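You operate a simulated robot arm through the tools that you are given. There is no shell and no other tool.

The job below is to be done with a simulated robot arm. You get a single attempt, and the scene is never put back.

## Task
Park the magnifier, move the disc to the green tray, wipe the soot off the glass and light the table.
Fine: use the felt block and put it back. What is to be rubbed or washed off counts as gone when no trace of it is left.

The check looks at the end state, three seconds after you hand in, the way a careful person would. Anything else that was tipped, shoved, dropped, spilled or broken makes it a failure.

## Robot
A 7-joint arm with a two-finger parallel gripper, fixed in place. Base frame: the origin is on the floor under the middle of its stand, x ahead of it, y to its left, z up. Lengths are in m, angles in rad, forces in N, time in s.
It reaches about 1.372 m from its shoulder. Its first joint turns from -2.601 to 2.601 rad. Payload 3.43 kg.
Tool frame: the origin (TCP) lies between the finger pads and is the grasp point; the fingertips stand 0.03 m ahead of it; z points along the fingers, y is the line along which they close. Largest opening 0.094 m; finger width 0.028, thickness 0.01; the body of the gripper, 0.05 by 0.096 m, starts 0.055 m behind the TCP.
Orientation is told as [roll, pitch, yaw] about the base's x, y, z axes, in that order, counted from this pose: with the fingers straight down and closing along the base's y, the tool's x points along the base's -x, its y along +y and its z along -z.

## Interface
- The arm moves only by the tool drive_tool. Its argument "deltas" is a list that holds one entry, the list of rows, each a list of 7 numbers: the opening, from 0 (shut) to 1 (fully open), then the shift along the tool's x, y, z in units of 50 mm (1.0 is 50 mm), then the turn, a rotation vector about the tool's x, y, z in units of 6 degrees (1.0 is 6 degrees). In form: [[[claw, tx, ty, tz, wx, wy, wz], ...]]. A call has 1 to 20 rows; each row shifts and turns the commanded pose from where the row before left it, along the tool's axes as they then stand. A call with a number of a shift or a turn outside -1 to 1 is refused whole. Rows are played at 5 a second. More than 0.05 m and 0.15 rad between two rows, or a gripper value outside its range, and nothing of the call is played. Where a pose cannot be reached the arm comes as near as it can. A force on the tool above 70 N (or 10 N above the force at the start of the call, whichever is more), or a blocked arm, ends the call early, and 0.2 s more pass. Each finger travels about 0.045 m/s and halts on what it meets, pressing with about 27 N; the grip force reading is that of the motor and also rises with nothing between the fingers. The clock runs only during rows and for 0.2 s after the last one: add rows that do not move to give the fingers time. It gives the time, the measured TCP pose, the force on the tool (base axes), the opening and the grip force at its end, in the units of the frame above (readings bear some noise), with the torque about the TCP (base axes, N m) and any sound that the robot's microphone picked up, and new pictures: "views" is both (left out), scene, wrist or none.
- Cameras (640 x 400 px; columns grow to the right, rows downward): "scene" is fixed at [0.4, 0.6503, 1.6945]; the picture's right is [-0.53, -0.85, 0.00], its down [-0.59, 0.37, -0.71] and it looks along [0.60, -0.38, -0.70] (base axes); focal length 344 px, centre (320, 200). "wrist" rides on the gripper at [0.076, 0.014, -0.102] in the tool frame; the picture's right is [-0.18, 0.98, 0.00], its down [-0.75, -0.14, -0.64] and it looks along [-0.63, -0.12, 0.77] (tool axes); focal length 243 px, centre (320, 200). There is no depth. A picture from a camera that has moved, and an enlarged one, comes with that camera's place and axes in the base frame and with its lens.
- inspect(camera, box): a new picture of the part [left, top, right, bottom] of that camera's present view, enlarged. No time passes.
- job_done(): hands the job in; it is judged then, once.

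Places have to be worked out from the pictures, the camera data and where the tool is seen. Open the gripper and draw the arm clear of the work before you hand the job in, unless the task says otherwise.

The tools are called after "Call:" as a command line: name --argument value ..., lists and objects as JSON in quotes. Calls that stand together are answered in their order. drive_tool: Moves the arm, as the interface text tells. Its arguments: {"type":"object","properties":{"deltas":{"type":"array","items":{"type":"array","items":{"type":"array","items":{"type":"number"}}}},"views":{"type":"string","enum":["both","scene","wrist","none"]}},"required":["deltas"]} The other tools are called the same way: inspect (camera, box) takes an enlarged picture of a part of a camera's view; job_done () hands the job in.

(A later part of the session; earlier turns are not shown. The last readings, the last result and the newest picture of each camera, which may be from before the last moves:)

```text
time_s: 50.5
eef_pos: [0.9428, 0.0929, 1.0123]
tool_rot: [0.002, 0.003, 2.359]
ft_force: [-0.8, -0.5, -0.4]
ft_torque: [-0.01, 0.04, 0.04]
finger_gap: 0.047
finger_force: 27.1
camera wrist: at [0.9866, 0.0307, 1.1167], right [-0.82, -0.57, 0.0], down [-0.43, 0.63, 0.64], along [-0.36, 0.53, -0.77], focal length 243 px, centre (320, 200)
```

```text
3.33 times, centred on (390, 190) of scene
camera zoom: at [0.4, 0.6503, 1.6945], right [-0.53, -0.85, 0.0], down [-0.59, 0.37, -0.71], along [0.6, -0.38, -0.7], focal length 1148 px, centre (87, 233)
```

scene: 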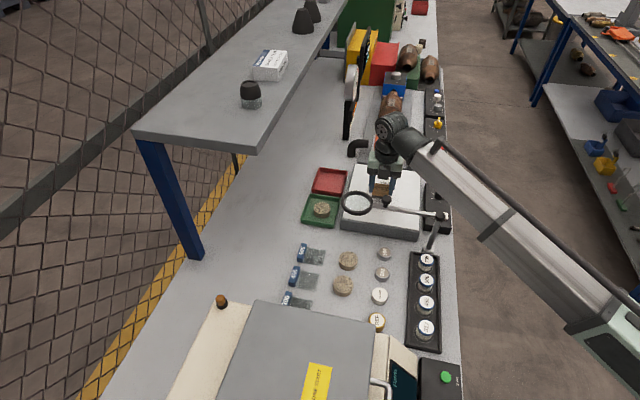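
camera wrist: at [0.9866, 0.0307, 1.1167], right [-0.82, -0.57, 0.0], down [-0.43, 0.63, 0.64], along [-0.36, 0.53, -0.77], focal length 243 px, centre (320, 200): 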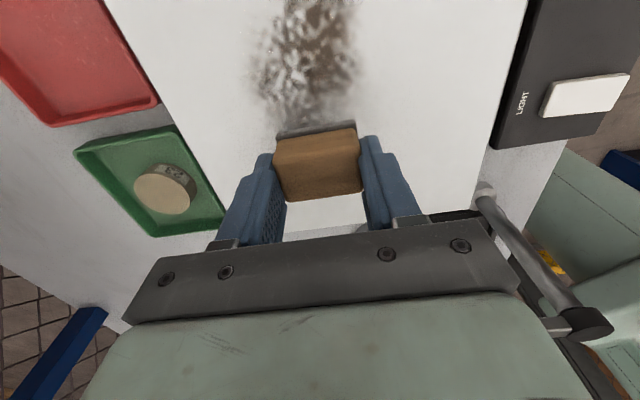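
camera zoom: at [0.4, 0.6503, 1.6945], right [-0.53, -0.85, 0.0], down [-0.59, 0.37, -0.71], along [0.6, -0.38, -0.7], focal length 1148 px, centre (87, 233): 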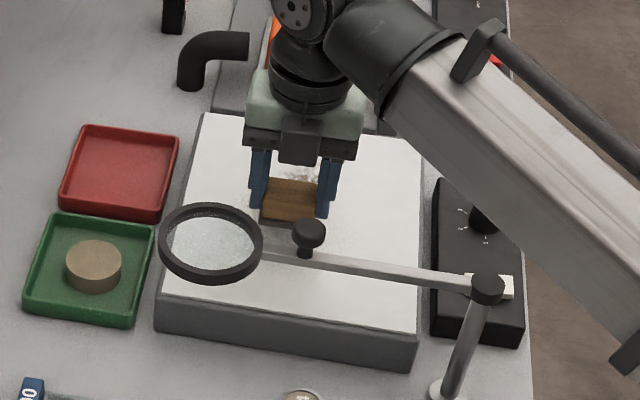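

The soot lies just ahead of the block in the wrist view. I'll look above the frame to judge its full extent.

Call:
inspect --camera "wrist" --box '[0, 0, 640, 10]'

Call:
inspect --camera "wrist" --box '[200, 0, 440, 150]'

```text
1.00 times, centred on (320, 5) of wrist (not enlarged: the box is as wide or as high as the picture)
camera zoom: at [0.9866, 0.0307, 1.1167], right [-0.82, -0.57, 0.0], down [-0.43, 0.63, 0.64], along [-0.36, 0.53, -0.77], focal length 243 px, centre (320, 395)
```

zoom: 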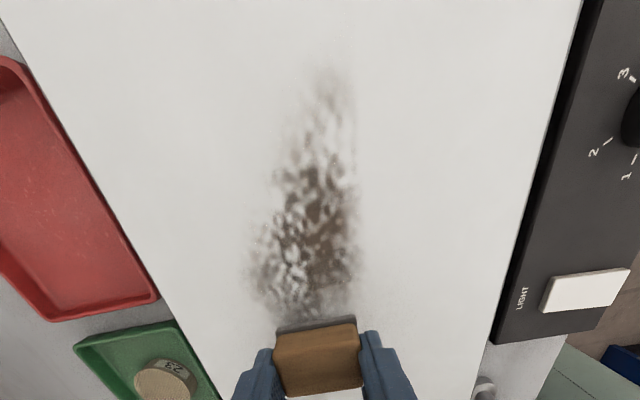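

```text
2.67 times, centred on (320, 75) of wrist
camera zoom: at [0.9866, 0.0307, 1.1167], right [-0.82, -0.57, 0.0], down [-0.43, 0.63, 0.64], along [-0.36, 0.53, -0.77], focal length 647 px, centre (320, 533)
```

zoom: 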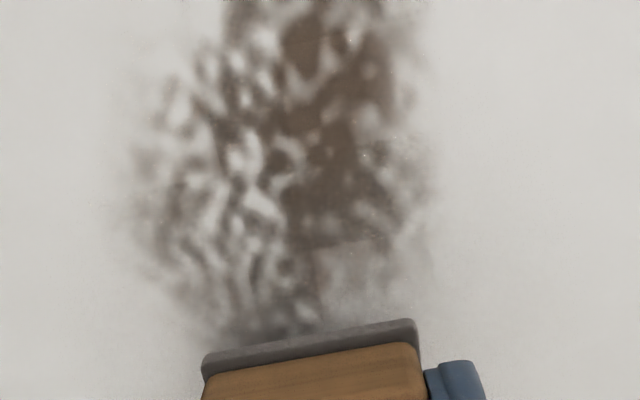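

The soot spans about a = 0.60–0.72 along the bench and b = 0.69–0.78 across it. I'll shift to just outside its near-right corner and lower carefully to find contact.

Call:
drive_tool --deltas '[[[0.35, -0.4, 0.32, 0, 0, 0, 0], [0.35, 0, 0.32, 0, 0, 0, 0], [0.35, 0, 0, 0.15, 0, 0, 0], [0.35, 0, 0, 0.1, 0, 0, 0], [0.35, 0, 0, 0.08, 0, 0, 0], [0.35, 0, 0, 0, 0, 0, 0]]]' --views "none"

```text
time_s: 52.0
eef_pos: [0.9057, 0.0843, 0.9956]
tool_rot: [0.002, 0.004, 2.357]
ft_force: [-0.5, 0.0, -0.3]
ft_torque: [0.01, 0.0, 0.0]
finger_gap: 0.047
finger_force: 27.0
```

No contact yet at z = 0.9956. I'll continue down in 1.5 mm steps.

Call:
drive_tool --deltas '[[[0.35, 0, 0, 0.03, 0, 0, 0], [0.35, 0, 0, 0.03, 0, 0, 0], [0.35, 0, 0, 0, 0, 0, 0]]]' --views "none"

Call:
drive_tool --deltas '[[[0.35, 0, 0, 0.03, 0, 0, 0], [0.35, 0, 0, 0, 0, 0, 0]]]' --views "none"

```text
time_s: 52.8
eef_pos: [0.907, 0.0862, 0.9938]
tool_rot: [0.002, 0.002, 2.359]
ft_force: [0.2, 0.6, -0.4]
ft_torque: [0.01, -0.01, -0.03]
finger_gap: 0.0471
finger_force: 26.8
```

```text
time_s: 53.4
eef_pos: [0.9059, 0.0867, 0.9917]
tool_rot: [0.004, 0.003, 2.357]
ft_force: [-0.5, 0.2, -0.4]
ft_torque: [0.01, 0.01, -0.01]
finger_gap: 0.0468
finger_force: 26.8
```

Still free. I'll take two more small steps.

Call:
drive_tool --deltas '[[[0.35, 0, 0, 0.03, 0, 0, 0], [0.35, 0, 0, 0, 0, 0, 0]]]' --views "none"

Call:
drive_tool --deltas '[[[0.35, 0, 0, 0.03, 0, 0, 0], [0.35, 0, 0, 0, 0, 0, 0]]]' --views "both"

```text
time_s: 54.0
eef_pos: [0.9075, 0.0867, 0.9901]
tool_rot: [0.002, 0.003, 2.359]
ft_force: [-1.6, -1.1, 7.0]
ft_torque: [0.07, -0.04, 0.04]
finger_gap: 0.0469
finger_force: 27.0
```

```text
time_s: 54.5
eef_pos: [0.9071, 0.0865, 0.9903]
tool_rot: [0.0, 0.005, 2.359]
ft_force: [0.9, -0.6, 26.3]
ft_torque: [-0.02, -0.06, 0.0]
finger_gap: 0.047
finger_force: 27.1
camera wrist: at [0.9506, 0.0241, 1.0942], right [-0.82, -0.57, 0.0], down [-0.44, 0.63, 0.64], along [-0.36, 0.53, -0.77], focal length 243 px, centre (320, 200)
```

scene: 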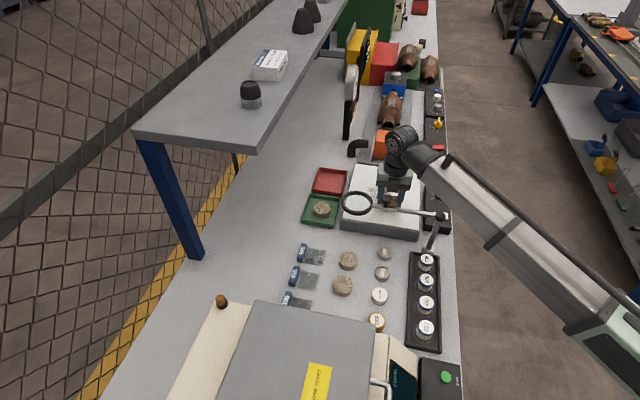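
wrist: 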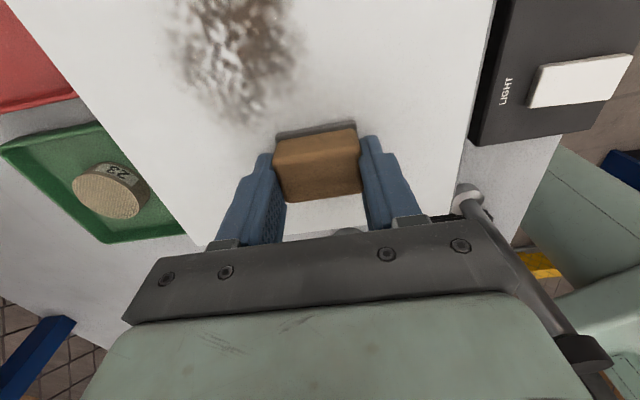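

Contact is at TCP z of about 0.990. I'll ease off slightly to about 13 N and make the first stroke along the bench.

Call:
drive_tool --deltas '[[[0.35, 0, 0, -0.02, 0, 0, 0], [0.35, 0.3, 0, 0, 0, 0, 0], [0.35, 0.3, 0, 0, 0, 0, 0], [0.35, 0.3, 0, 0, 0, 0, 0], [0.35, 0.3, 0, 0, 0, 0, 0], [0.35, 0.3, 0, 0, 0, 0, 0], [0.35, 0.3, 0, 0, 0, 0, 0], [0.35, 0.3, 0, 0, 0, 0, 0], [0.35, 0.3, 0, 0, 0, 0, 0], [0.35, 0.3, 0, 0, 0, 0, 0], [0.35, 0.3, 0, 0, 0, 0, 0], [0.35, 0, 0, 0, 0, 0, 0]]]' --views "both"

Call:
inspect --camera "wrist" --box '[160, 50, 480, 250]'

Call:
inspect --camera "scene" --box '[330, 150, 450, 250]'

```text
time_s: 57.1
eef_pos: [1.013, -0.0203, 0.9901]
tool_rot: [0.003, 0.004, 2.357]
ft_force: [-1.4, 2.2, 10.6]
ft_torque: [0.12, 0.0, 0.01]
finger_gap: 0.047
finger_force: 26.7
camera wrist: at [1.0569, -0.0823, 1.0939], right [-0.82, -0.57, 0.0], down [-0.43, 0.63, 0.64], along [-0.36, 0.53, -0.77], focal length 243 px, centre (320, 200)
```

scene: 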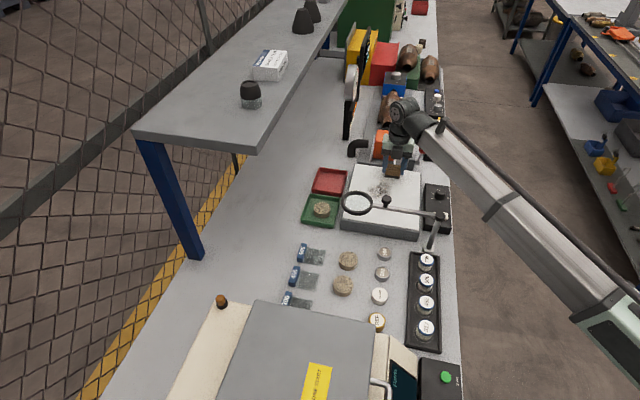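
wrist: 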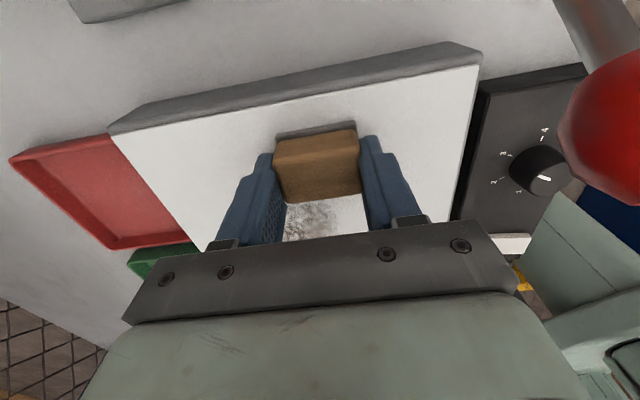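

```text
2.00 times, centred on (320, 150) of wrist
camera zoom: at [1.0569, -0.0823, 1.0939], right [-0.82, -0.57, 0.0], down [-0.43, 0.63, 0.64], along [-0.36, 0.53, -0.77], focal length 485 px, centre (320, 300)
```

zoom: 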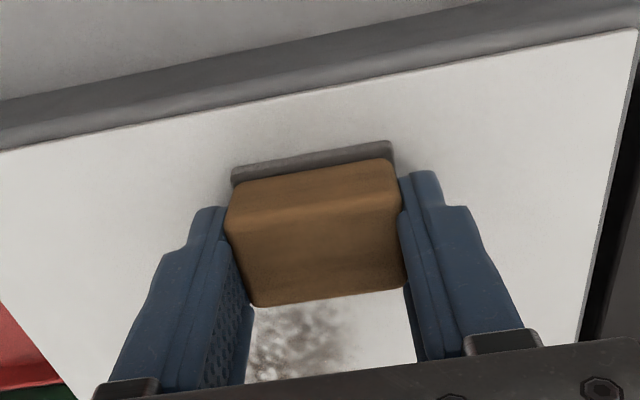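

```text
4.00 times, centred on (390, 200) of scene
camera zoom: at [0.4, 0.6503, 1.6945], right [-0.53, -0.85, 0.0], down [-0.59, 0.37, -0.71], along [0.6, -0.38, -0.7], focal length 1377 px, centre (40, 200)
```

zoom: 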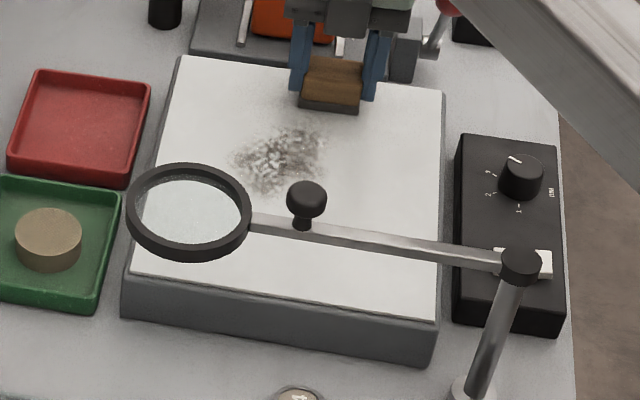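

Wiping works: the first swath is clearly lighter at about 11 N. I'll do repeated back-and-forth strokes, stepping across the soot.

Call:
drive_tool --deltas '[[[0.35, -0.4, 0, 0, 0, 0, 0], [0.35, -0.4, 0, 0, 0, 0, 0], [0.35, -0.4, 0, 0, 0, 0, 0], [0.35, -0.4, 0, 0, 0, 0, 0], [0.35, -0.4, 0, 0, 0, 0, 0], [0.35, -0.4, 0, 0, 0, 0, 0], [0.35, -0.4, 0, 0, 0, 0, 0], [0.35, -0.2, 0, 0, 0, 0, 0], [0.35, 0, -0.3, 0, 0, 0, 0], [0.35, 0.4, 0, 0, 0, 0, 0], [0.35, 0.4, 0, 0, 0, 0, 0], [0.35, 0.4, 0, 0, 0, 0, 0], [0.35, 0.4, 0, 0, 0, 0, 0], [0.35, 0.4, 0, 0, 0, 0, 0], [0.35, 0.4, 0, 0, 0, 0, 0], [0.35, 0.4, 0, 0, 0, 0, 0], [0.35, 0.2, 0, 0, 0, 0, 0], [0.35, 0, 0, 0, 0, 0, 0]]]' --views "both"

Call:
inspect --camera "scene" --box '[330, 150, 450, 250]'

```text
time_s: 61.0
eef_pos: [1.0255, -0.0082, 0.9898]
tool_rot: [0.001, 0.004, 2.358]
ft_force: [1.1, -0.9, 2.0]
ft_torque: [0.02, -0.07, -0.01]
finger_gap: 0.0469
finger_force: 26.5
camera wrist: at [1.0687, -0.0715, 1.0937], right [-0.82, -0.57, 0.0], down [-0.43, 0.63, 0.64], along [-0.36, 0.53, -0.77], focal length 243 px, centre (320, 200)
```

scene: 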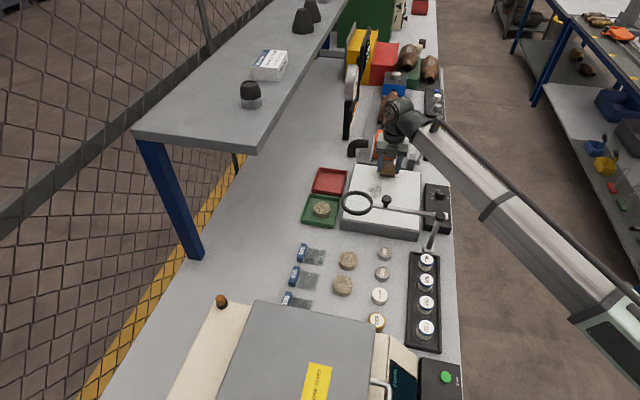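
wrist: 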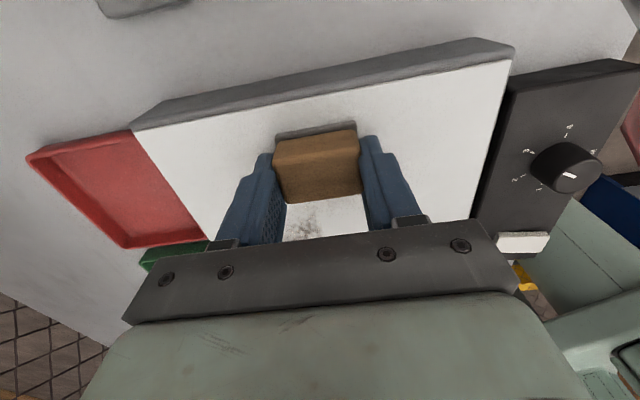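

```text
4.00 times, centred on (390, 200) of scene
camera zoom: at [0.4, 0.6503, 1.6945], right [-0.53, -0.85, 0.0], down [-0.59, 0.37, -0.71], along [0.6, -0.38, -0.7], focal length 1377 px, centre (40, 200)
```

zoom: 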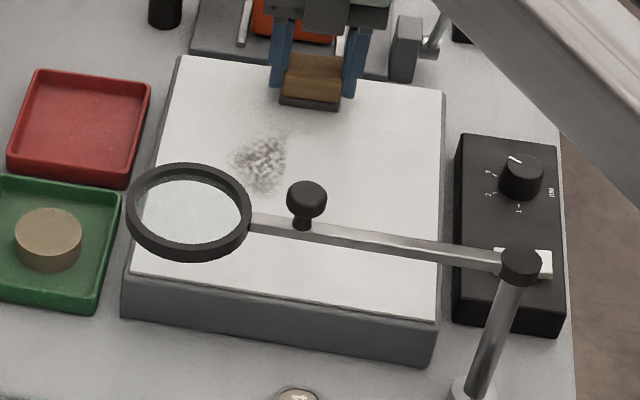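

The soot is shrinking well, and pressure dropped to about 2 N, so I'll press 1 mm more and continue stepping across.

Call:
drive_tool --deltas '[[[0.35, 0, -0.3, 0.02, 0, 0, 0], [0.35, -0.4, 0, 0, 0, 0, 0], [0.35, -0.4, 0, 0, 0, 0, 0], [0.35, -0.4, 0, 0, 0, 0, 0], [0.35, -0.4, 0, 0, 0, 0, 0], [0.35, -0.4, 0, 0, 0, 0, 0], [0.35, -0.4, 0, 0, 0, 0, 0], [0.35, -0.4, 0, 0, 0, 0, 0], [0.35, -0.2, 0, 0, 0, 0, 0], [0.35, 0, -0.35, 0, 0, 0, 0], [0.35, 0.4, 0, 0, 0, 0, 0], [0.35, 0.4, 0, 0, 0, 0, 0], [0.35, 0.4, 0, 0, 0, 0, 0], [0.35, 0.4, 0, 0, 0, 0, 0], [0.35, 0.4, 0, 0, 0, 0, 0], [0.35, 0.4, 0, 0, 0, 0, 0], [0.35, 0.4, 0, 0, 0, 0, 0], [0.35, 0.2, 0, 0, 0, 0, 0], [0.35, 0, 0, 0, 0, 0, 0]]]' --views "both"

Call:
inspect --camera "scene" --box '[330, 150, 450, 250]'

```text
time_s: 65.0
eef_pos: [1.047, 0.0112, 0.9896]
tool_rot: [0.002, 0.004, 2.359]
ft_force: [0.7, 0.1, -0.9]
ft_torque: [0.02, 0.04, 0.0]
finger_gap: 0.047
finger_force: 27.0
camera wrist: at [1.0907, -0.0494, 1.0942], right [-0.82, -0.57, 0.0], down [-0.43, 0.63, 0.64], along [-0.36, 0.53, -0.77], focal length 243 px, centre (320, 200)
```

scene: 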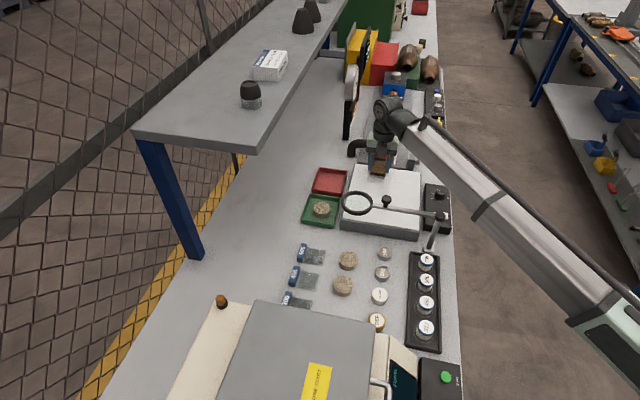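
wrist: 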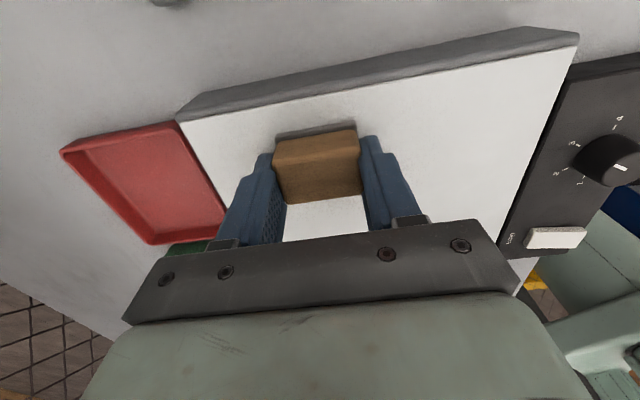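

```text
4.00 times, centred on (390, 200) of scene
camera zoom: at [0.4, 0.6503, 1.6945], right [-0.53, -0.85, 0.0], down [-0.59, 0.37, -0.71], along [0.6, -0.38, -0.7], focal length 1377 px, centre (40, 200)
```

zoom: 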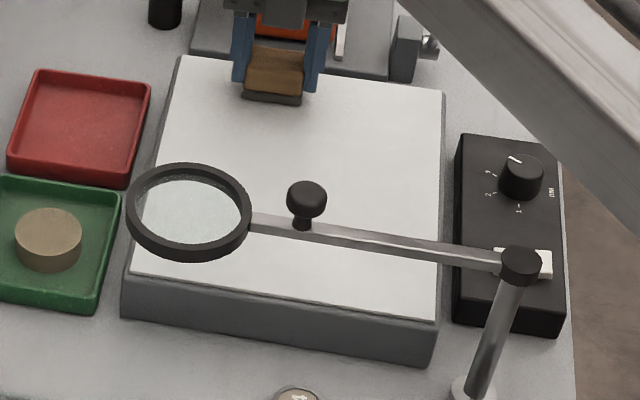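

The glass looks nearly clean. I'll zoom in hard to look for faint traces before the extra passes.

Call:
inspect --camera "scene" --box '[360, 165, 420, 205]'

Call:
inspect --camera "wrist" --box '[270, 180, 380, 250]'

```text
10.00 times, centred on (390, 185) of scene
camera zoom: at [0.4, 0.6503, 1.6945], right [-0.53, -0.85, 0.0], down [-0.59, 0.37, -0.71], along [0.6, -0.38, -0.7], focal length 3443 px, centre (-380, 350)
```

zoom: 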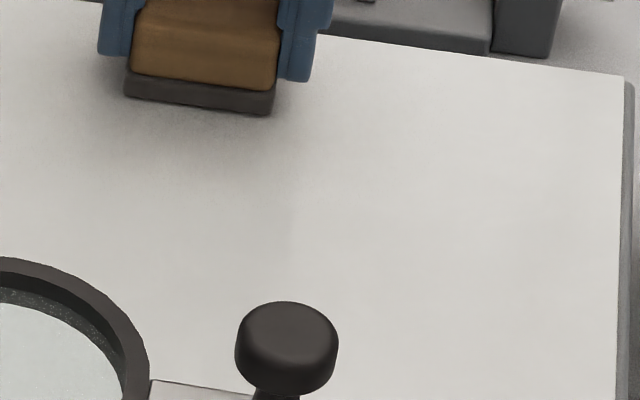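

```text
5.71 times, centred on (325, 215) of wrist
camera zoom: at [1.0907, -0.0494, 1.0942], right [-0.82, -0.57, 0.0], down [-0.43, 0.63, 0.64], along [-0.36, 0.53, -0.77], focal length 1386 px, centre (291, 114)
```

zoom: 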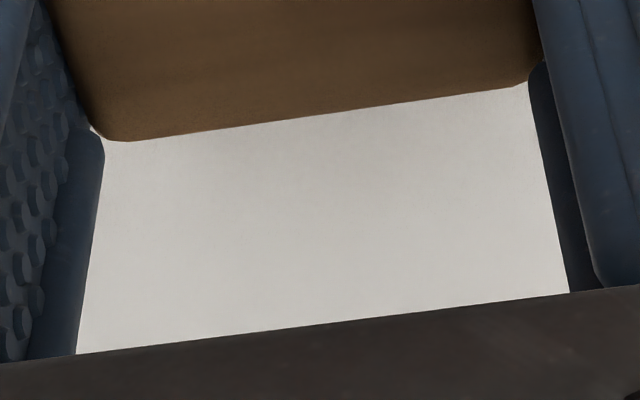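

There may still be a faint haze, and contact is very light now. I'll press down a touch, check the force, then do more passes.

Call:
drive_tool --deltas '[[[0.35, 0, 0, 0.02, 0, 0, 0], [0.35, 0, 0, 0.01, 0, 0, 0], [0.35, 0, 0, 0, 0, 0, 0]]]' --views "none"

```text
time_s: 65.8
eef_pos: [1.046, 0.0128, 0.9892]
tool_rot: [0.001, 0.004, 2.356]
ft_force: [1.3, -0.9, 5.0]
ft_torque: [0.05, -0.04, -0.01]
finger_gap: 0.0471
finger_force: 27.2
```

5 N now. I'll add half a millimetre and sweep the far-side strips (b about 0.765 and 0.785).

Call:
drive_tool --deltas '[[[0.35, 0, -0.3, 0.012, 0, 0, 0], [0.35, -0.4, 0, 0, 0, 0, 0], [0.35, -0.4, 0, 0, 0, 0, 0], [0.35, -0.4, 0, 0, 0, 0, 0], [0.35, -0.4, 0, 0, 0, 0, 0], [0.35, -0.4, 0, 0, 0, 0, 0], [0.35, -0.4, 0, 0, 0, 0, 0], [0.35, -0.4, 0, 0, 0, 0, 0], [0.35, -0.3, 0, 0, 0, 0, 0], [0.35, 0, -0.35, 0, 0, 0, 0], [0.35, 0.4, 0, 0, 0, 0, 0], [0.35, 0.4, 0, 0, 0, 0, 0], [0.35, 0.4, 0, 0, 0, 0, 0], [0.35, 0.4, 0, 0, 0, 0, 0], [0.35, 0.4, 0, 0, 0, 0, 0], [0.35, 0.4, 0, 0, 0, 0, 0], [0.35, 0.4, 0, 0, 0, 0, 0], [0.35, 0.3, 0, 0, 0, 0, 0], [0.35, 0, 0, 0, 0, 0, 0]]]' --views "none"

```text
time_s: 69.8
eef_pos: [1.0682, 0.0364, 0.9876]
tool_rot: [0.003, 0.006, 2.36]
ft_force: [-5.5, 6.7, 36.3]
ft_torque: [0.38, 0.25, 0.01]
finger_gap: 0.0471
finger_force: 27.3
```

Pressure rose to about 36 N there, so I'll ease off 1.5 mm and sweep back across the strips.

Call:
drive_tool --deltas '[[[0.35, 0, 0, -0.03, 0, 0, 0], [0.35, -0.4, 0, 0, 0, 0, 0], [0.35, -0.4, 0, 0, 0, 0, 0], [0.35, -0.4, 0, 0, 0, 0, 0], [0.35, -0.4, 0, 0, 0, 0, 0], [0.35, -0.4, 0, 0, 0, 0, 0], [0.35, -0.4, 0, 0, 0, 0, 0], [0.35, -0.4, 0, 0, 0, 0, 0], [0.35, -0.3, 0, 0, 0, 0, 0], [0.35, 0, 0.4, 0, 0, 0, 0], [0.35, 0, 0, 0, 0, 0, 0]]]' --views "both"

Call:
inspect --camera "wrist" --box '[0, 0, 640, 10]'

Call:
inspect --camera "wrist" --box '[200, 0, 520, 200]'

```text
time_s: 72.2
eef_pos: [0.9439, 0.1332, 0.9886]
tool_rot: [0.001, 0.001, 2.361]
ft_force: [2.0, 9.1, 23.5]
ft_torque: [0.38, -0.1, 0.06]
finger_gap: 0.0466
finger_force: 26.7
camera wrist: at [0.9888, 0.0703, 1.0923], right [-0.82, -0.57, 0.0], down [-0.43, 0.63, 0.64], along [-0.36, 0.53, -0.77], focal length 243 px, centre (320, 200)
```

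scene: 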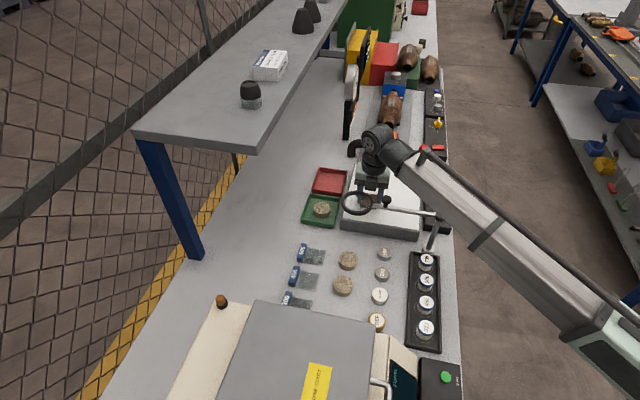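
wrist: 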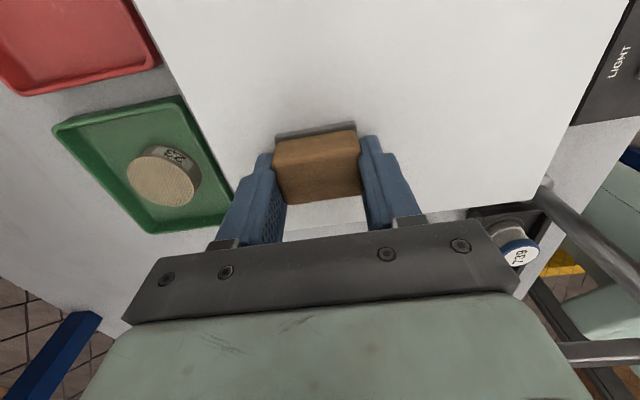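

```text
1.00 times, centred on (320, 5) of wrist (not enlarged: the box is as wide or as high as the picture)
camera zoom: at [0.9888, 0.0703, 1.0923], right [-0.82, -0.57, 0.0], down [-0.43, 0.63, 0.64], along [-0.36, 0.53, -0.77], focal length 243 px, centre (320, 395)
```

zoom: 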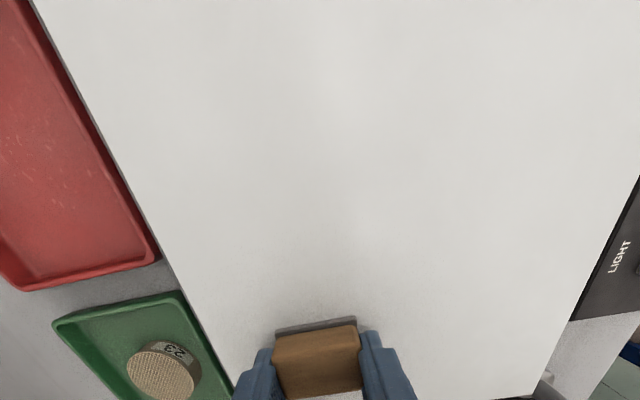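

```text
2.00 times, centred on (360, 100) of wrist
camera zoom: at [0.9888, 0.0703, 1.0923], right [-0.82, -0.57, 0.0], down [-0.43, 0.63, 0.64], along [-0.36, 0.53, -0.77], focal length 485 px, centre (240, 400)
```

zoom: 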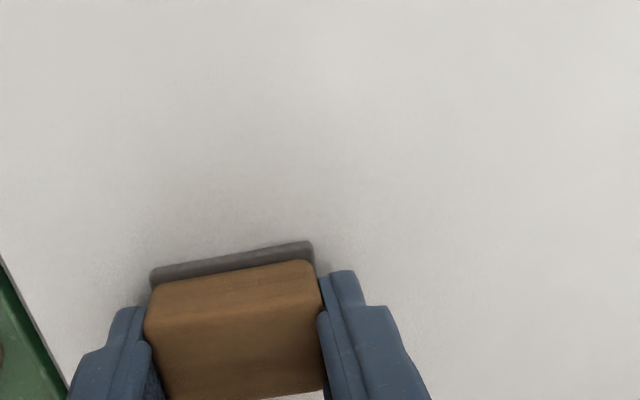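

The tool is close to the lens here, so I'll check clearance before the next stroke.

Call:
inspect --camera "scene" --box '[330, 150, 430, 230]'

```text
5.00 times, centred on (380, 190) of scene
camera zoom: at [0.4, 0.6503, 1.6945], right [-0.53, -0.85, 0.0], down [-0.59, 0.37, -0.71], along [0.6, -0.38, -0.7], focal length 1721 px, centre (20, 250)
```

zoom: 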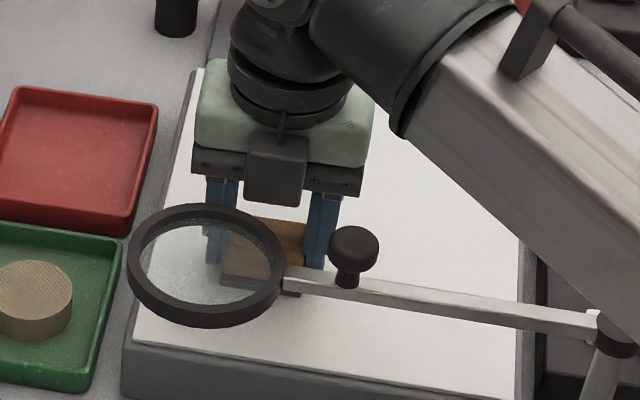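

The lens is untouched but close, so I'll keep strokes a little further away on this side. Continuing with lighter pressure.

Call:
drive_tool --deltas '[[[0.35, 0.4, 0, -0.012, 0, 0, 0], [0.35, 0.4, 0, 0, 0, 0, 0], [0.35, 0.4, 0, 0, 0, 0, 0], [0.35, 0.4, 0, 0, 0, 0, 0], [0.35, 0.4, 0, 0, 0, 0, 0], [0.35, 0.4, 0, 0, 0, 0, 0], [0.35, 0.4, 0, 0, 0, 0, 0], [0.35, 0.3, 0, 0, 0, 0, 0], [0.35, 0, 0.4, 0, 0, 0, 0], [0.35, -0.4, 0, 0, 0, 0, 0], [0.35, -0.4, 0, 0, 0, 0, 0], [0.35, -0.4, 0, 0, 0, 0, 0], [0.35, -0.4, 0, 0, 0, 0, 0], [0.35, -0.4, 0, 0, 0, 0, 0], [0.35, -0.4, 0, 0, 0, 0, 0], [0.35, -0.4, 0, 0, 0, 0, 0], [0.35, 0, 0, 0, 0, 0, 0]]]' --views "none"

```text
time_s: 75.8
eef_pos: [0.9407, 0.1068, 0.9908]
tool_rot: [0.002, 0.005, 2.357]
ft_force: [0.1, 0.7, -1.5]
ft_torque: [0.01, 0.0, 0.0]
finger_gap: 0.0471
finger_force: 26.9
```

Contact is lost at this end, so I'll lower in half-millimetre steps to bring back a light pressure.

Call:
drive_tool --deltas '[[[0.35, 0, 0, 0.015, 0, 0, 0], [0.35, 0, 0, 0.015, 0, 0, 0], [0.35, 0, 0, 0, 0, 0, 0]]]' --views "none"

```text
time_s: 76.5
eef_pos: [0.9424, 0.1066, 0.989]
tool_rot: [0.001, 0.006, 2.357]
ft_force: [1.2, 2.1, 18.8]
ft_torque: [0.11, -0.05, 0.01]
finger_gap: 0.0472
finger_force: 27.2
```

18.8 N is good. I'll do forward strokes at b of about 0.74, then 0.72 and back.

Call:
drive_tool --deltas '[[[0.35, 0.4, 0, 0, 0, 0, 0], [0.35, 0.4, 0, 0, 0, 0, 0], [0.35, 0.4, 0, 0, 0, 0, 0], [0.35, 0.4, 0, 0, 0, 0, 0], [0.35, 0.4, 0, 0, 0, 0, 0], [0.35, 0.4, 0, 0, 0, 0, 0], [0.35, 0.4, 0, 0, 0, 0, 0], [0.35, 0, 0, 0, 0, 0, 0]]]' --views "none"

Call:
drive_tool --deltas '[[[0.35, 0, 0.4, 0.01, 0, 0, 0], [0.35, -0.4, 0, 0, 0, 0, 0], [0.35, -0.4, 0, 0, 0, 0, 0], [0.35, -0.4, 0, 0, 0, 0, 0], [0.35, -0.4, 0, 0, 0, 0, 0], [0.35, -0.4, 0, 0, 0, 0, 0], [0.35, -0.4, 0, 0, 0, 0, 0], [0.35, -0.4, 0, 0, 0, 0, 0], [0.35, 0, 0, 0, 0, 0, 0]]]' --views "none"

```text
time_s: 78.3
eef_pos: [1.0409, 0.0098, 0.9892]
tool_rot: [-0.001, 0.006, 2.358]
ft_force: [-4.7, 7.2, 33.1]
ft_torque: [0.25, 0.2, 0.02]
finger_gap: 0.0471
finger_force: 26.3
```

```text
time_s: 80.3
eef_pos: [0.9287, 0.0928, 0.9878]
tool_rot: [0.0, 0.003, 2.359]
ft_force: [10.7, -9.7, 53.3]
ft_torque: [-0.22, -0.32, -0.04]
finger_gap: 0.0468
finger_force: 27.1
```

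The pressure is now too high at 53 N. I'll raise 2.5 mm and re-read.

Call:
drive_tool --deltas '[[[0.35, 0, 0, -0.05, 0, 0, 0], [0.35, 0, 0, 0, 0, 0, 0]]]' --views "both"

Call:
inspect --camera "wrist" --box '[0, 0, 640, 10]'

Call:
inspect --camera "wrist" --box '[160, 50, 480, 250]'

```text
time_s: 81.0
eef_pos: [0.9305, 0.092, 0.9878]
tool_rot: [0.001, 0.002, 2.359]
ft_force: [6.5, -5.0, 26.5]
ft_torque: [-0.05, -0.33, 0.0]
finger_gap: 0.047
finger_force: 27.1
camera wrist: at [0.9726, 0.031, 1.0923], right [-0.82, -0.57, 0.0], down [-0.43, 0.63, 0.64], along [-0.36, 0.53, -0.77], focal length 243 px, centre (320, 200)
```

scene: 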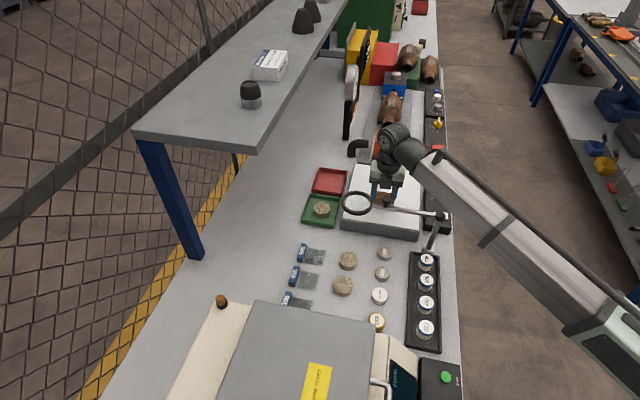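
wrist: 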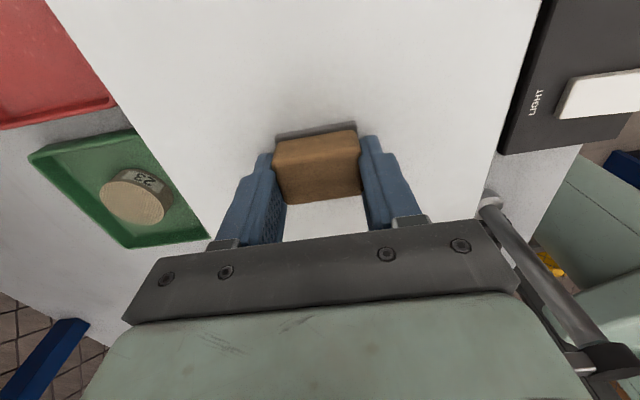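

```text
1.00 times, centred on (320, 5) of wrist (not enlarged: the box is as wide or as high as the picture)
camera zoom: at [0.9726, 0.031, 1.0923], right [-0.82, -0.57, 0.0], down [-0.43, 0.63, 0.64], along [-0.36, 0.53, -0.77], focal length 243 px, centre (320, 395)
```

zoom: 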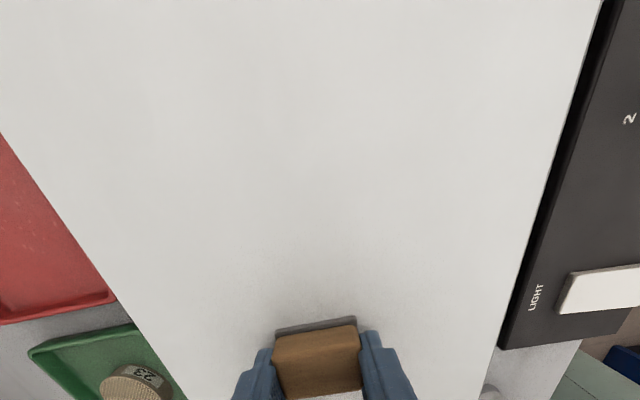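

```text
2.00 times, centred on (320, 150) of wrist
camera zoom: at [0.9726, 0.031, 1.0923], right [-0.82, -0.57, 0.0], down [-0.43, 0.63, 0.64], along [-0.36, 0.53, -0.77], focal length 485 px, centre (320, 300)
```

zoom: 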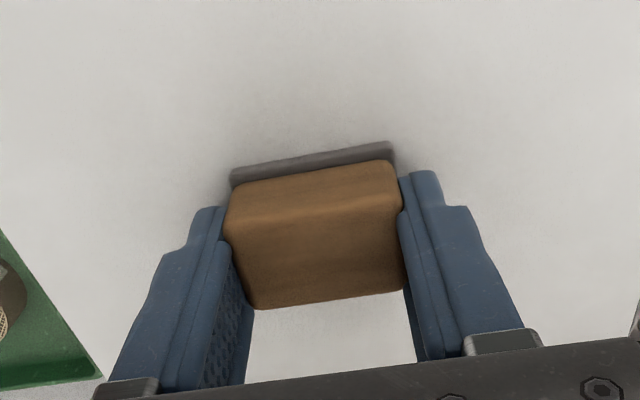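

It looks clean so far. I'll finish with lighter passes over the front-side strips (b about 0.70 and 0.69).

Call:
drive_tool --deltas '[[[0.35, 0, 0.4, -0.015, 0, 0, 0], [0.35, 0.4, 0, 0, 0, 0, 0], [0.35, 0.4, 0, 0, 0, 0, 0], [0.35, 0.4, 0, 0, 0, 0, 0], [0.35, 0.4, 0, 0, 0, 0, 0], [0.35, 0.4, 0, 0, 0, 0, 0], [0.35, 0.4, 0, 0, 0, 0, 0], [0.35, 0.4, 0, 0, 0, 0, 0], [0.35, 0, 0, 0, 0, 0, 0]]]' --views "none"

Call:
drive_tool --deltas '[[[0.35, 0, 0.3, 0, 0, 0, 0], [0.35, -0.4, 0, 0, 0, 0, 0], [0.35, -0.4, 0, 0, 0, 0, 0], [0.35, -0.4, 0, 0, 0, 0, 0], [0.35, -0.4, 0, 0, 0, 0, 0], [0.35, -0.4, 0, 0, 0, 0, 0], [0.35, -0.4, 0, 0, 0, 0, 0], [0.35, -0.4, 0, 0, 0, 0, 0], [0.35, 0, 0, 0, 0, 0, 0]]]' --views "none"

```text
time_s: 83.0
eef_pos: [1.0143, -0.0196, 0.99]
tool_rot: [0.002, 0.004, 2.358]
ft_force: [-0.3, 0.6, -1.2]
ft_torque: [0.02, 0.0, 0.0]
finger_gap: 0.047
finger_force: 27.1
```

```text
time_s: 85.0
eef_pos: [0.902, 0.0693, 0.9902]
tool_rot: [0.002, 0.005, 2.359]
ft_force: [0.5, 0.3, 0.2]
ft_torque: [-0.02, 0.0, 0.03]
finger_gap: 0.047
finger_force: 26.7
```

Contact was lost in those passes. I'll press down again in small steps and repeat them.

Call:
drive_tool --deltas '[[[0.35, 0, 0, 0.015, 0, 0, 0], [0.35, 0, 0, 0.01, 0, 0, 0], [0.35, 0, 0, 0, 0, 0, 0]]]' --views "none"

```text
time_s: 85.8
eef_pos: [0.9022, 0.068, 0.9885]
tool_rot: [0.002, 0.003, 2.359]
ft_force: [-0.5, -0.5, 1.2]
ft_torque: [0.03, -0.04, 0.02]
finger_gap: 0.0471
finger_force: 27.0
```

Just touching. One more millimetre, then I'll stroke.

Call:
drive_tool --deltas '[[[0.35, 0, 0, 0.015, 0, 0, 0], [0.35, 0.4, 0, 0, 0, 0, 0], [0.35, 0.4, 0, 0, 0, 0, 0], [0.35, 0.4, 0, 0, 0, 0, 0], [0.35, 0.4, 0, 0, 0, 0, 0], [0.35, 0.4, 0, 0, 0, 0, 0], [0.35, 0.4, 0, 0, 0, 0, 0], [0.35, 0.4, 0, 0, 0, 0, 0], [0.35, 0, 0, 0, 0, 0, 0]]]' --views "none"

Call:
drive_tool --deltas '[[[0.35, 0, -0.4, 0, 0, 0, 0], [0.35, -0.4, 0, 0, 0, 0, 0], [0.35, -0.4, 0, 0, 0, 0, 0], [0.35, -0.4, 0, 0, 0, 0, 0], [0.35, -0.4, 0, 0, 0, 0, 0], [0.35, -0.4, 0, 0, 0, 0, 0], [0.35, -0.4, 0, 0, 0, 0, 0], [0.35, -0.4, 0, 0, 0, 0, 0], [0.35, 0, 0, 0, 0, 0, 0]]]' --views "none"

```text
time_s: 87.8
eef_pos: [1.0028, -0.0319, 0.9888]
tool_rot: [0.0, 0.003, 2.359]
ft_force: [-1.0, 1.1, 11.4]
ft_torque: [0.16, 0.04, -0.01]
finger_gap: 0.0465
finger_force: 26.6
```

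```text
time_s: 89.8
eef_pos: [0.9154, 0.0818, 0.9883]
tool_rot: [0.002, 0.003, 2.359]
ft_force: [3.0, -5.1, 21.2]
ft_torque: [-0.07, -0.17, -0.02]
finger_gap: 0.0469
finger_force: 26.6
```

Good pressure of 11–21 N. I'll continue these passes stepping across to the far side for a full second coverage.

Call:
drive_tool --deltas '[[[0.35, 0, -0.4, 0, 0, 0, 0], [0.35, 0.4, 0, 0, 0, 0, 0], [0.35, 0.4, 0, 0, 0, 0, 0], [0.35, 0.4, 0, 0, 0, 0, 0], [0.35, 0.4, 0, 0, 0, 0, 0], [0.35, 0.4, 0, 0, 0, 0, 0], [0.35, 0.4, 0, 0, 0, 0, 0], [0.35, 0.4, 0, 0, 0, 0, 0], [0.35, 0, 0, 0, 0, 0, 0]]]' --views "none"

Call:
drive_tool --deltas '[[[0.35, 0, -0.4, -0.01, 0, 0, 0], [0.35, -0.4, 0, 0, 0, 0, 0], [0.35, -0.4, 0, 0, 0, 0, 0], [0.35, -0.4, 0, 0, 0, 0, 0], [0.35, -0.4, 0, 0, 0, 0, 0], [0.35, -0.4, 0, 0, 0, 0, 0], [0.35, -0.4, 0, 0, 0, 0, 0], [0.35, -0.4, 0, 0, 0, 0, 0], [0.35, 0, 0, 0, 0, 0, 0]]]' --views "none"

```text
time_s: 91.8
eef_pos: [1.0302, -0.003, 0.9895]
tool_rot: [0.0, 0.005, 2.357]
ft_force: [-1.0, 1.2, 13.7]
ft_torque: [0.14, 0.05, 0.01]
finger_gap: 0.0469
finger_force: 26.9
```

```text
time_s: 93.8
eef_pos: [0.9452, 0.1101, 0.9889]
tool_rot: [0.002, 0.006, 2.356]
ft_force: [7.5, -8.3, 36.5]
ft_torque: [-0.16, -0.22, -0.03]
finger_gap: 0.0468
finger_force: 27.1
```

36 N at this end, so I'll ease off a little and do the last far-side strips.

Call:
drive_tool --deltas '[[[0.35, 0, -0.4, -0.02, 0, 0, 0], [0.35, 0.4, 0, 0, 0, 0, 0], [0.35, 0.4, 0, 0, 0, 0, 0], [0.35, 0.4, 0, 0, 0, 0, 0], [0.35, 0.4, 0, 0, 0, 0, 0], [0.35, 0.4, 0, 0, 0, 0, 0], [0.35, 0.4, 0, 0, 0, 0, 0], [0.35, 0.4, 0, 0, 0, 0, 0], [0.35, 0, 0, 0, 0, 0, 0]]]' --views "none"

Call:
drive_tool --deltas '[[[0.35, 0, -0.36, 0, 0, 0, 0], [0.35, -0.4, 0, 0, 0, 0, 0], [0.35, -0.4, 0, 0, 0, 0, 0], [0.35, -0.4, 0, 0, 0, 0, 0], [0.35, -0.4, 0, 0, 0, 0, 0], [0.35, -0.4, 0, 0, 0, 0, 0], [0.35, -0.4, 0, 0, 0, 0, 0], [0.35, -0.3, 0, 0, 0, 0, 0], [0.35, 0, 0, 0, 0, 0, 0]]]' --views "none"

```text
time_s: 95.8
eef_pos: [1.0587, 0.0254, 0.9901]
tool_rot: [0.002, 0.003, 2.356]
ft_force: [0.2, -0.1, -0.9]
ft_torque: [0.02, 0.0, -0.03]
finger_gap: 0.0468
finger_force: 26.7
```

```text
time_s: 97.8
eef_pos: [0.9769, 0.1347, 0.9888]
tool_rot: [0.001, 0.003, 2.359]
ft_force: [0.0, 0.0, 0.3]
ft_torque: [-0.02, 0.04, 0.03]
finger_gap: 0.047
finger_force: 26.8
```

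Contact was lost again, so I'll lower until light pressure returns.

Call:
drive_tool --deltas '[[[0.35, 0, 0, 0.015, 0, 0, 0], [0.35, 0, 0, 0.015, 0, 0, 0], [0.35, 0, 0, 0, 0, 0, 0]]]' --views "none"

```text
time_s: 98.5
eef_pos: [0.9748, 0.1345, 0.9886]
tool_rot: [0.0, 0.004, 2.358]
ft_force: [2.6, 1.4, 13.4]
ft_torque: [0.15, -0.03, 0.01]
finger_gap: 0.0467
finger_force: 27.4
```

13 N. I'll stroke forward at b of about 0.785, then back at about 0.765.

Call:
drive_tool --deltas '[[[0.35, 0.4, 0, 0, 0, 0, 0], [0.35, 0.4, 0, 0, 0, 0, 0], [0.35, 0.4, 0, 0, 0, 0, 0], [0.35, 0.4, 0, 0, 0, 0, 0], [0.35, 0.4, 0, 0, 0, 0, 0], [0.35, 0.4, 0, 0, 0, 0, 0], [0.35, 0.3, 0, 0, 0, 0, 0], [0.35, 0, 0, 0, 0, 0, 0]]]' --views "none"

Call:
drive_tool --deltas '[[[0.35, 0, 0.4, 0.0, 0, 0, 0], [0.35, -0.4, 0, 0, 0, 0, 0], [0.35, -0.4, 0, 0, 0, 0, 0], [0.35, -0.4, 0, 0, 0, 0, 0], [0.35, -0.4, 0, 0, 0, 0, 0], [0.35, -0.4, 0, 0, 0, 0, 0], [0.35, -0.4, 0, 0, 0, 0, 0], [0.35, -0.3, 0, 0, 0, 0, 0], [0.35, 0, 0, 0, 0, 0, 0]]]' --views "none"

```text
time_s: 100.3
eef_pos: [1.0718, 0.0388, 0.9883]
tool_rot: [0.001, 0.003, 2.356]
ft_force: [-0.5, 1.7, 6.1]
ft_torque: [0.16, -0.02, -0.02]
finger_gap: 0.0471
finger_force: 26.9
```

```text
time_s: 102.3
eef_pos: [0.9598, 0.1188, 0.9877]
tool_rot: [0.001, 0.005, 2.357]
ft_force: [9.1, -10.3, 44.8]
ft_torque: [-0.16, -0.27, -0.04]
finger_gap: 0.0472
finger_force: 26.9
```

The second full coverage is done. I'll lift straight up and inspect the glass for any remaining traces.

Call:
drive_tool --deltas '[[[0.35, 0, 0, -0.3, 0, 0, 0], [0.35, 0, 0, -0.65, 0, 0, 0], [0.35, 0, 0, -0.65, 0, 0, 0], [0.35, 0, 0, -0.65, 0, 0, 0], [0.35, 0, 0, 0, 0, 0, 0]]]' --views "both"

Call:
inspect --camera "wrist" --box '[0, 0, 640, 10]'

Call:
inspect --camera "wrist" --box '[260, 0, 500, 130]'

Call:
inspect --camera "scene" --box '[350, 160, 430, 210]'

```text
time_s: 103.5
eef_pos: [0.9613, 0.12, 1.1011]
tool_rot: [0.003, 0.005, 2.356]
ft_force: [-0.7, -0.6, -0.1]
ft_torque: [-0.02, 0.0, -0.02]
finger_gap: 0.0469
finger_force: 27.5
camera wrist: at [1.0061, 0.0586, 1.2049], right [-0.82, -0.57, 0.0], down [-0.43, 0.63, 0.64], along [-0.36, 0.53, -0.77], focal length 243 px, centre (320, 200)
```

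scene: 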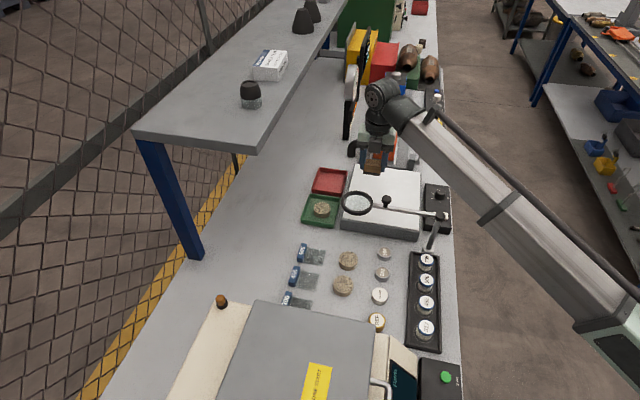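
wrist: 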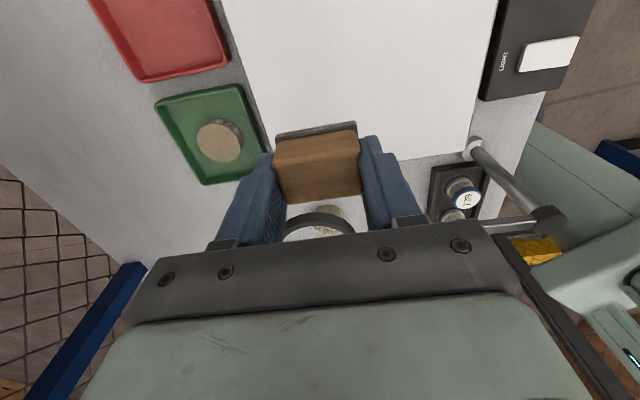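

```text
1.00 times, centred on (320, 5) of wrist (not enlarged: the box is as wide or as high as the picture)
camera zoom: at [1.0061, 0.0586, 1.2049], right [-0.82, -0.57, 0.0], down [-0.43, 0.63, 0.64], along [-0.36, 0.53, -0.77], focal length 243 px, centre (320, 395)
```

zoom: 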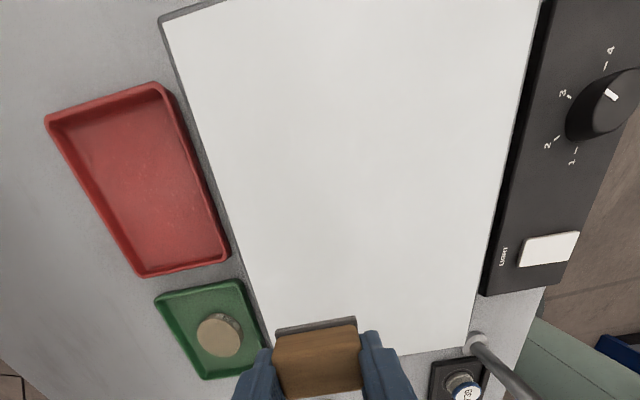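

```text
2.67 times, centred on (380, 65) of wrist
camera zoom: at [1.0061, 0.0586, 1.2049], right [-0.82, -0.57, 0.0], down [-0.43, 0.63, 0.64], along [-0.36, 0.53, -0.77], focal length 647 px, centre (160, 560)
```

zoom: 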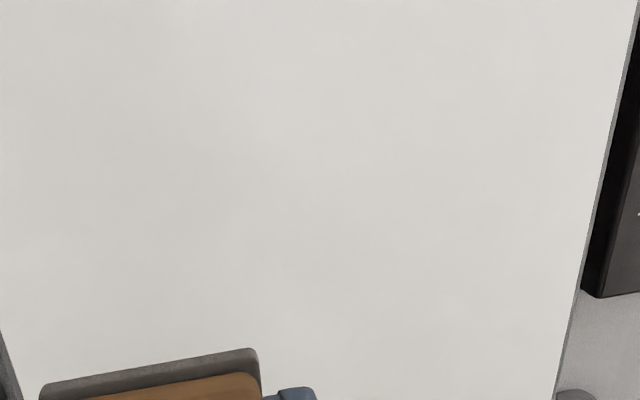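

```text
8.00 times, centred on (390, 185) of scene
camera zoom: at [0.4, 0.6503, 1.6945], right [-0.53, -0.85, 0.0], down [-0.59, 0.37, -0.71], along [0.6, -0.38, -0.7], focal length 2754 px, centre (-240, 320)
```

zoom: 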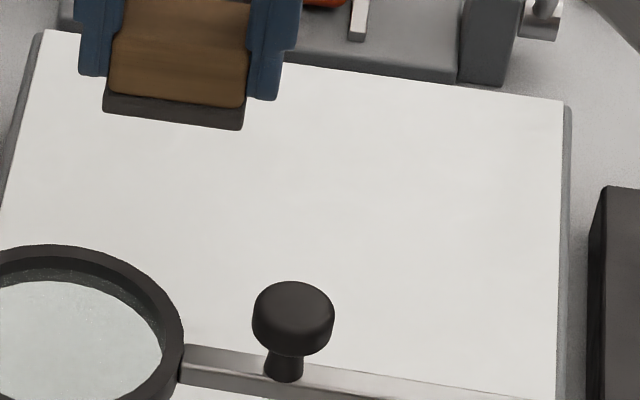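

The glass shows no trace of soot. I'll carry the block back toward its home at (0.9676, 0.304), going along the back first and then over, to stay clear of the lens.

Call:
drive_tool --deltas '[[[0.35, 0, -0.67, 0, 0, 0, 0], [0.35, 0, -0.67, 0, 0, 0, 0], [0.35, 0, -0.67, 0, 0, 0, 0], [0.35, 0, -0.67, 0, 0, 0, 0], [0.35, -0.63, 0, 0, 0, 0, 0], [0.35, -0.63, 0, 0, 0, 0, 0], [0.35, -0.63, 0, 0, 0, 0, 0], [0.35, -0.62, 0, 0, 0, 0, 0], [0.35, 0, 0, 0, 0, 0, 0], [0.35, 0, 0, 0, 0, 0, 0]]]' --views "both"

```text
time_s: 105.8
eef_pos: [0.9669, 0.3, 1.0995]
tool_rot: [0.003, 0.004, 2.358]
ft_force: [0.4, -0.3, -0.5]
ft_torque: [0.02, 0.01, 0.0]
finger_gap: 0.0467
finger_force: 26.6
camera wrist: at [1.011, 0.2402, 1.2039], right [-0.82, -0.57, 0.0], down [-0.43, 0.63, 0.64], along [-0.36, 0.53, -0.77], focal length 243 px, centre (320, 200)
```

scene: 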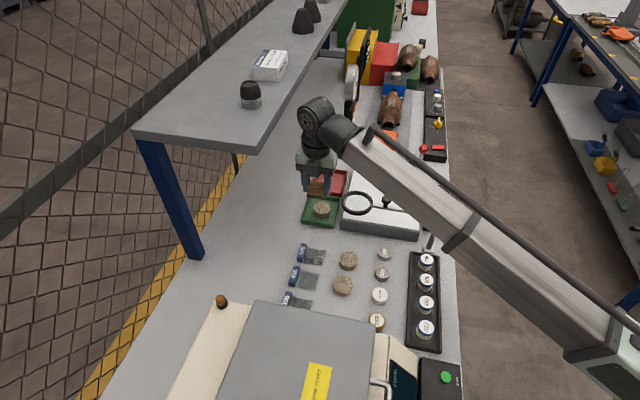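
wrist: 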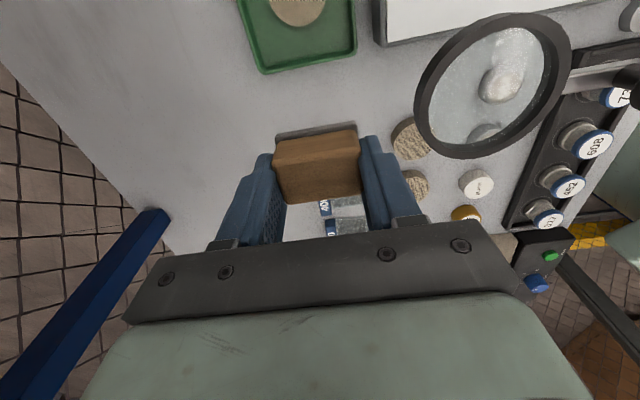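

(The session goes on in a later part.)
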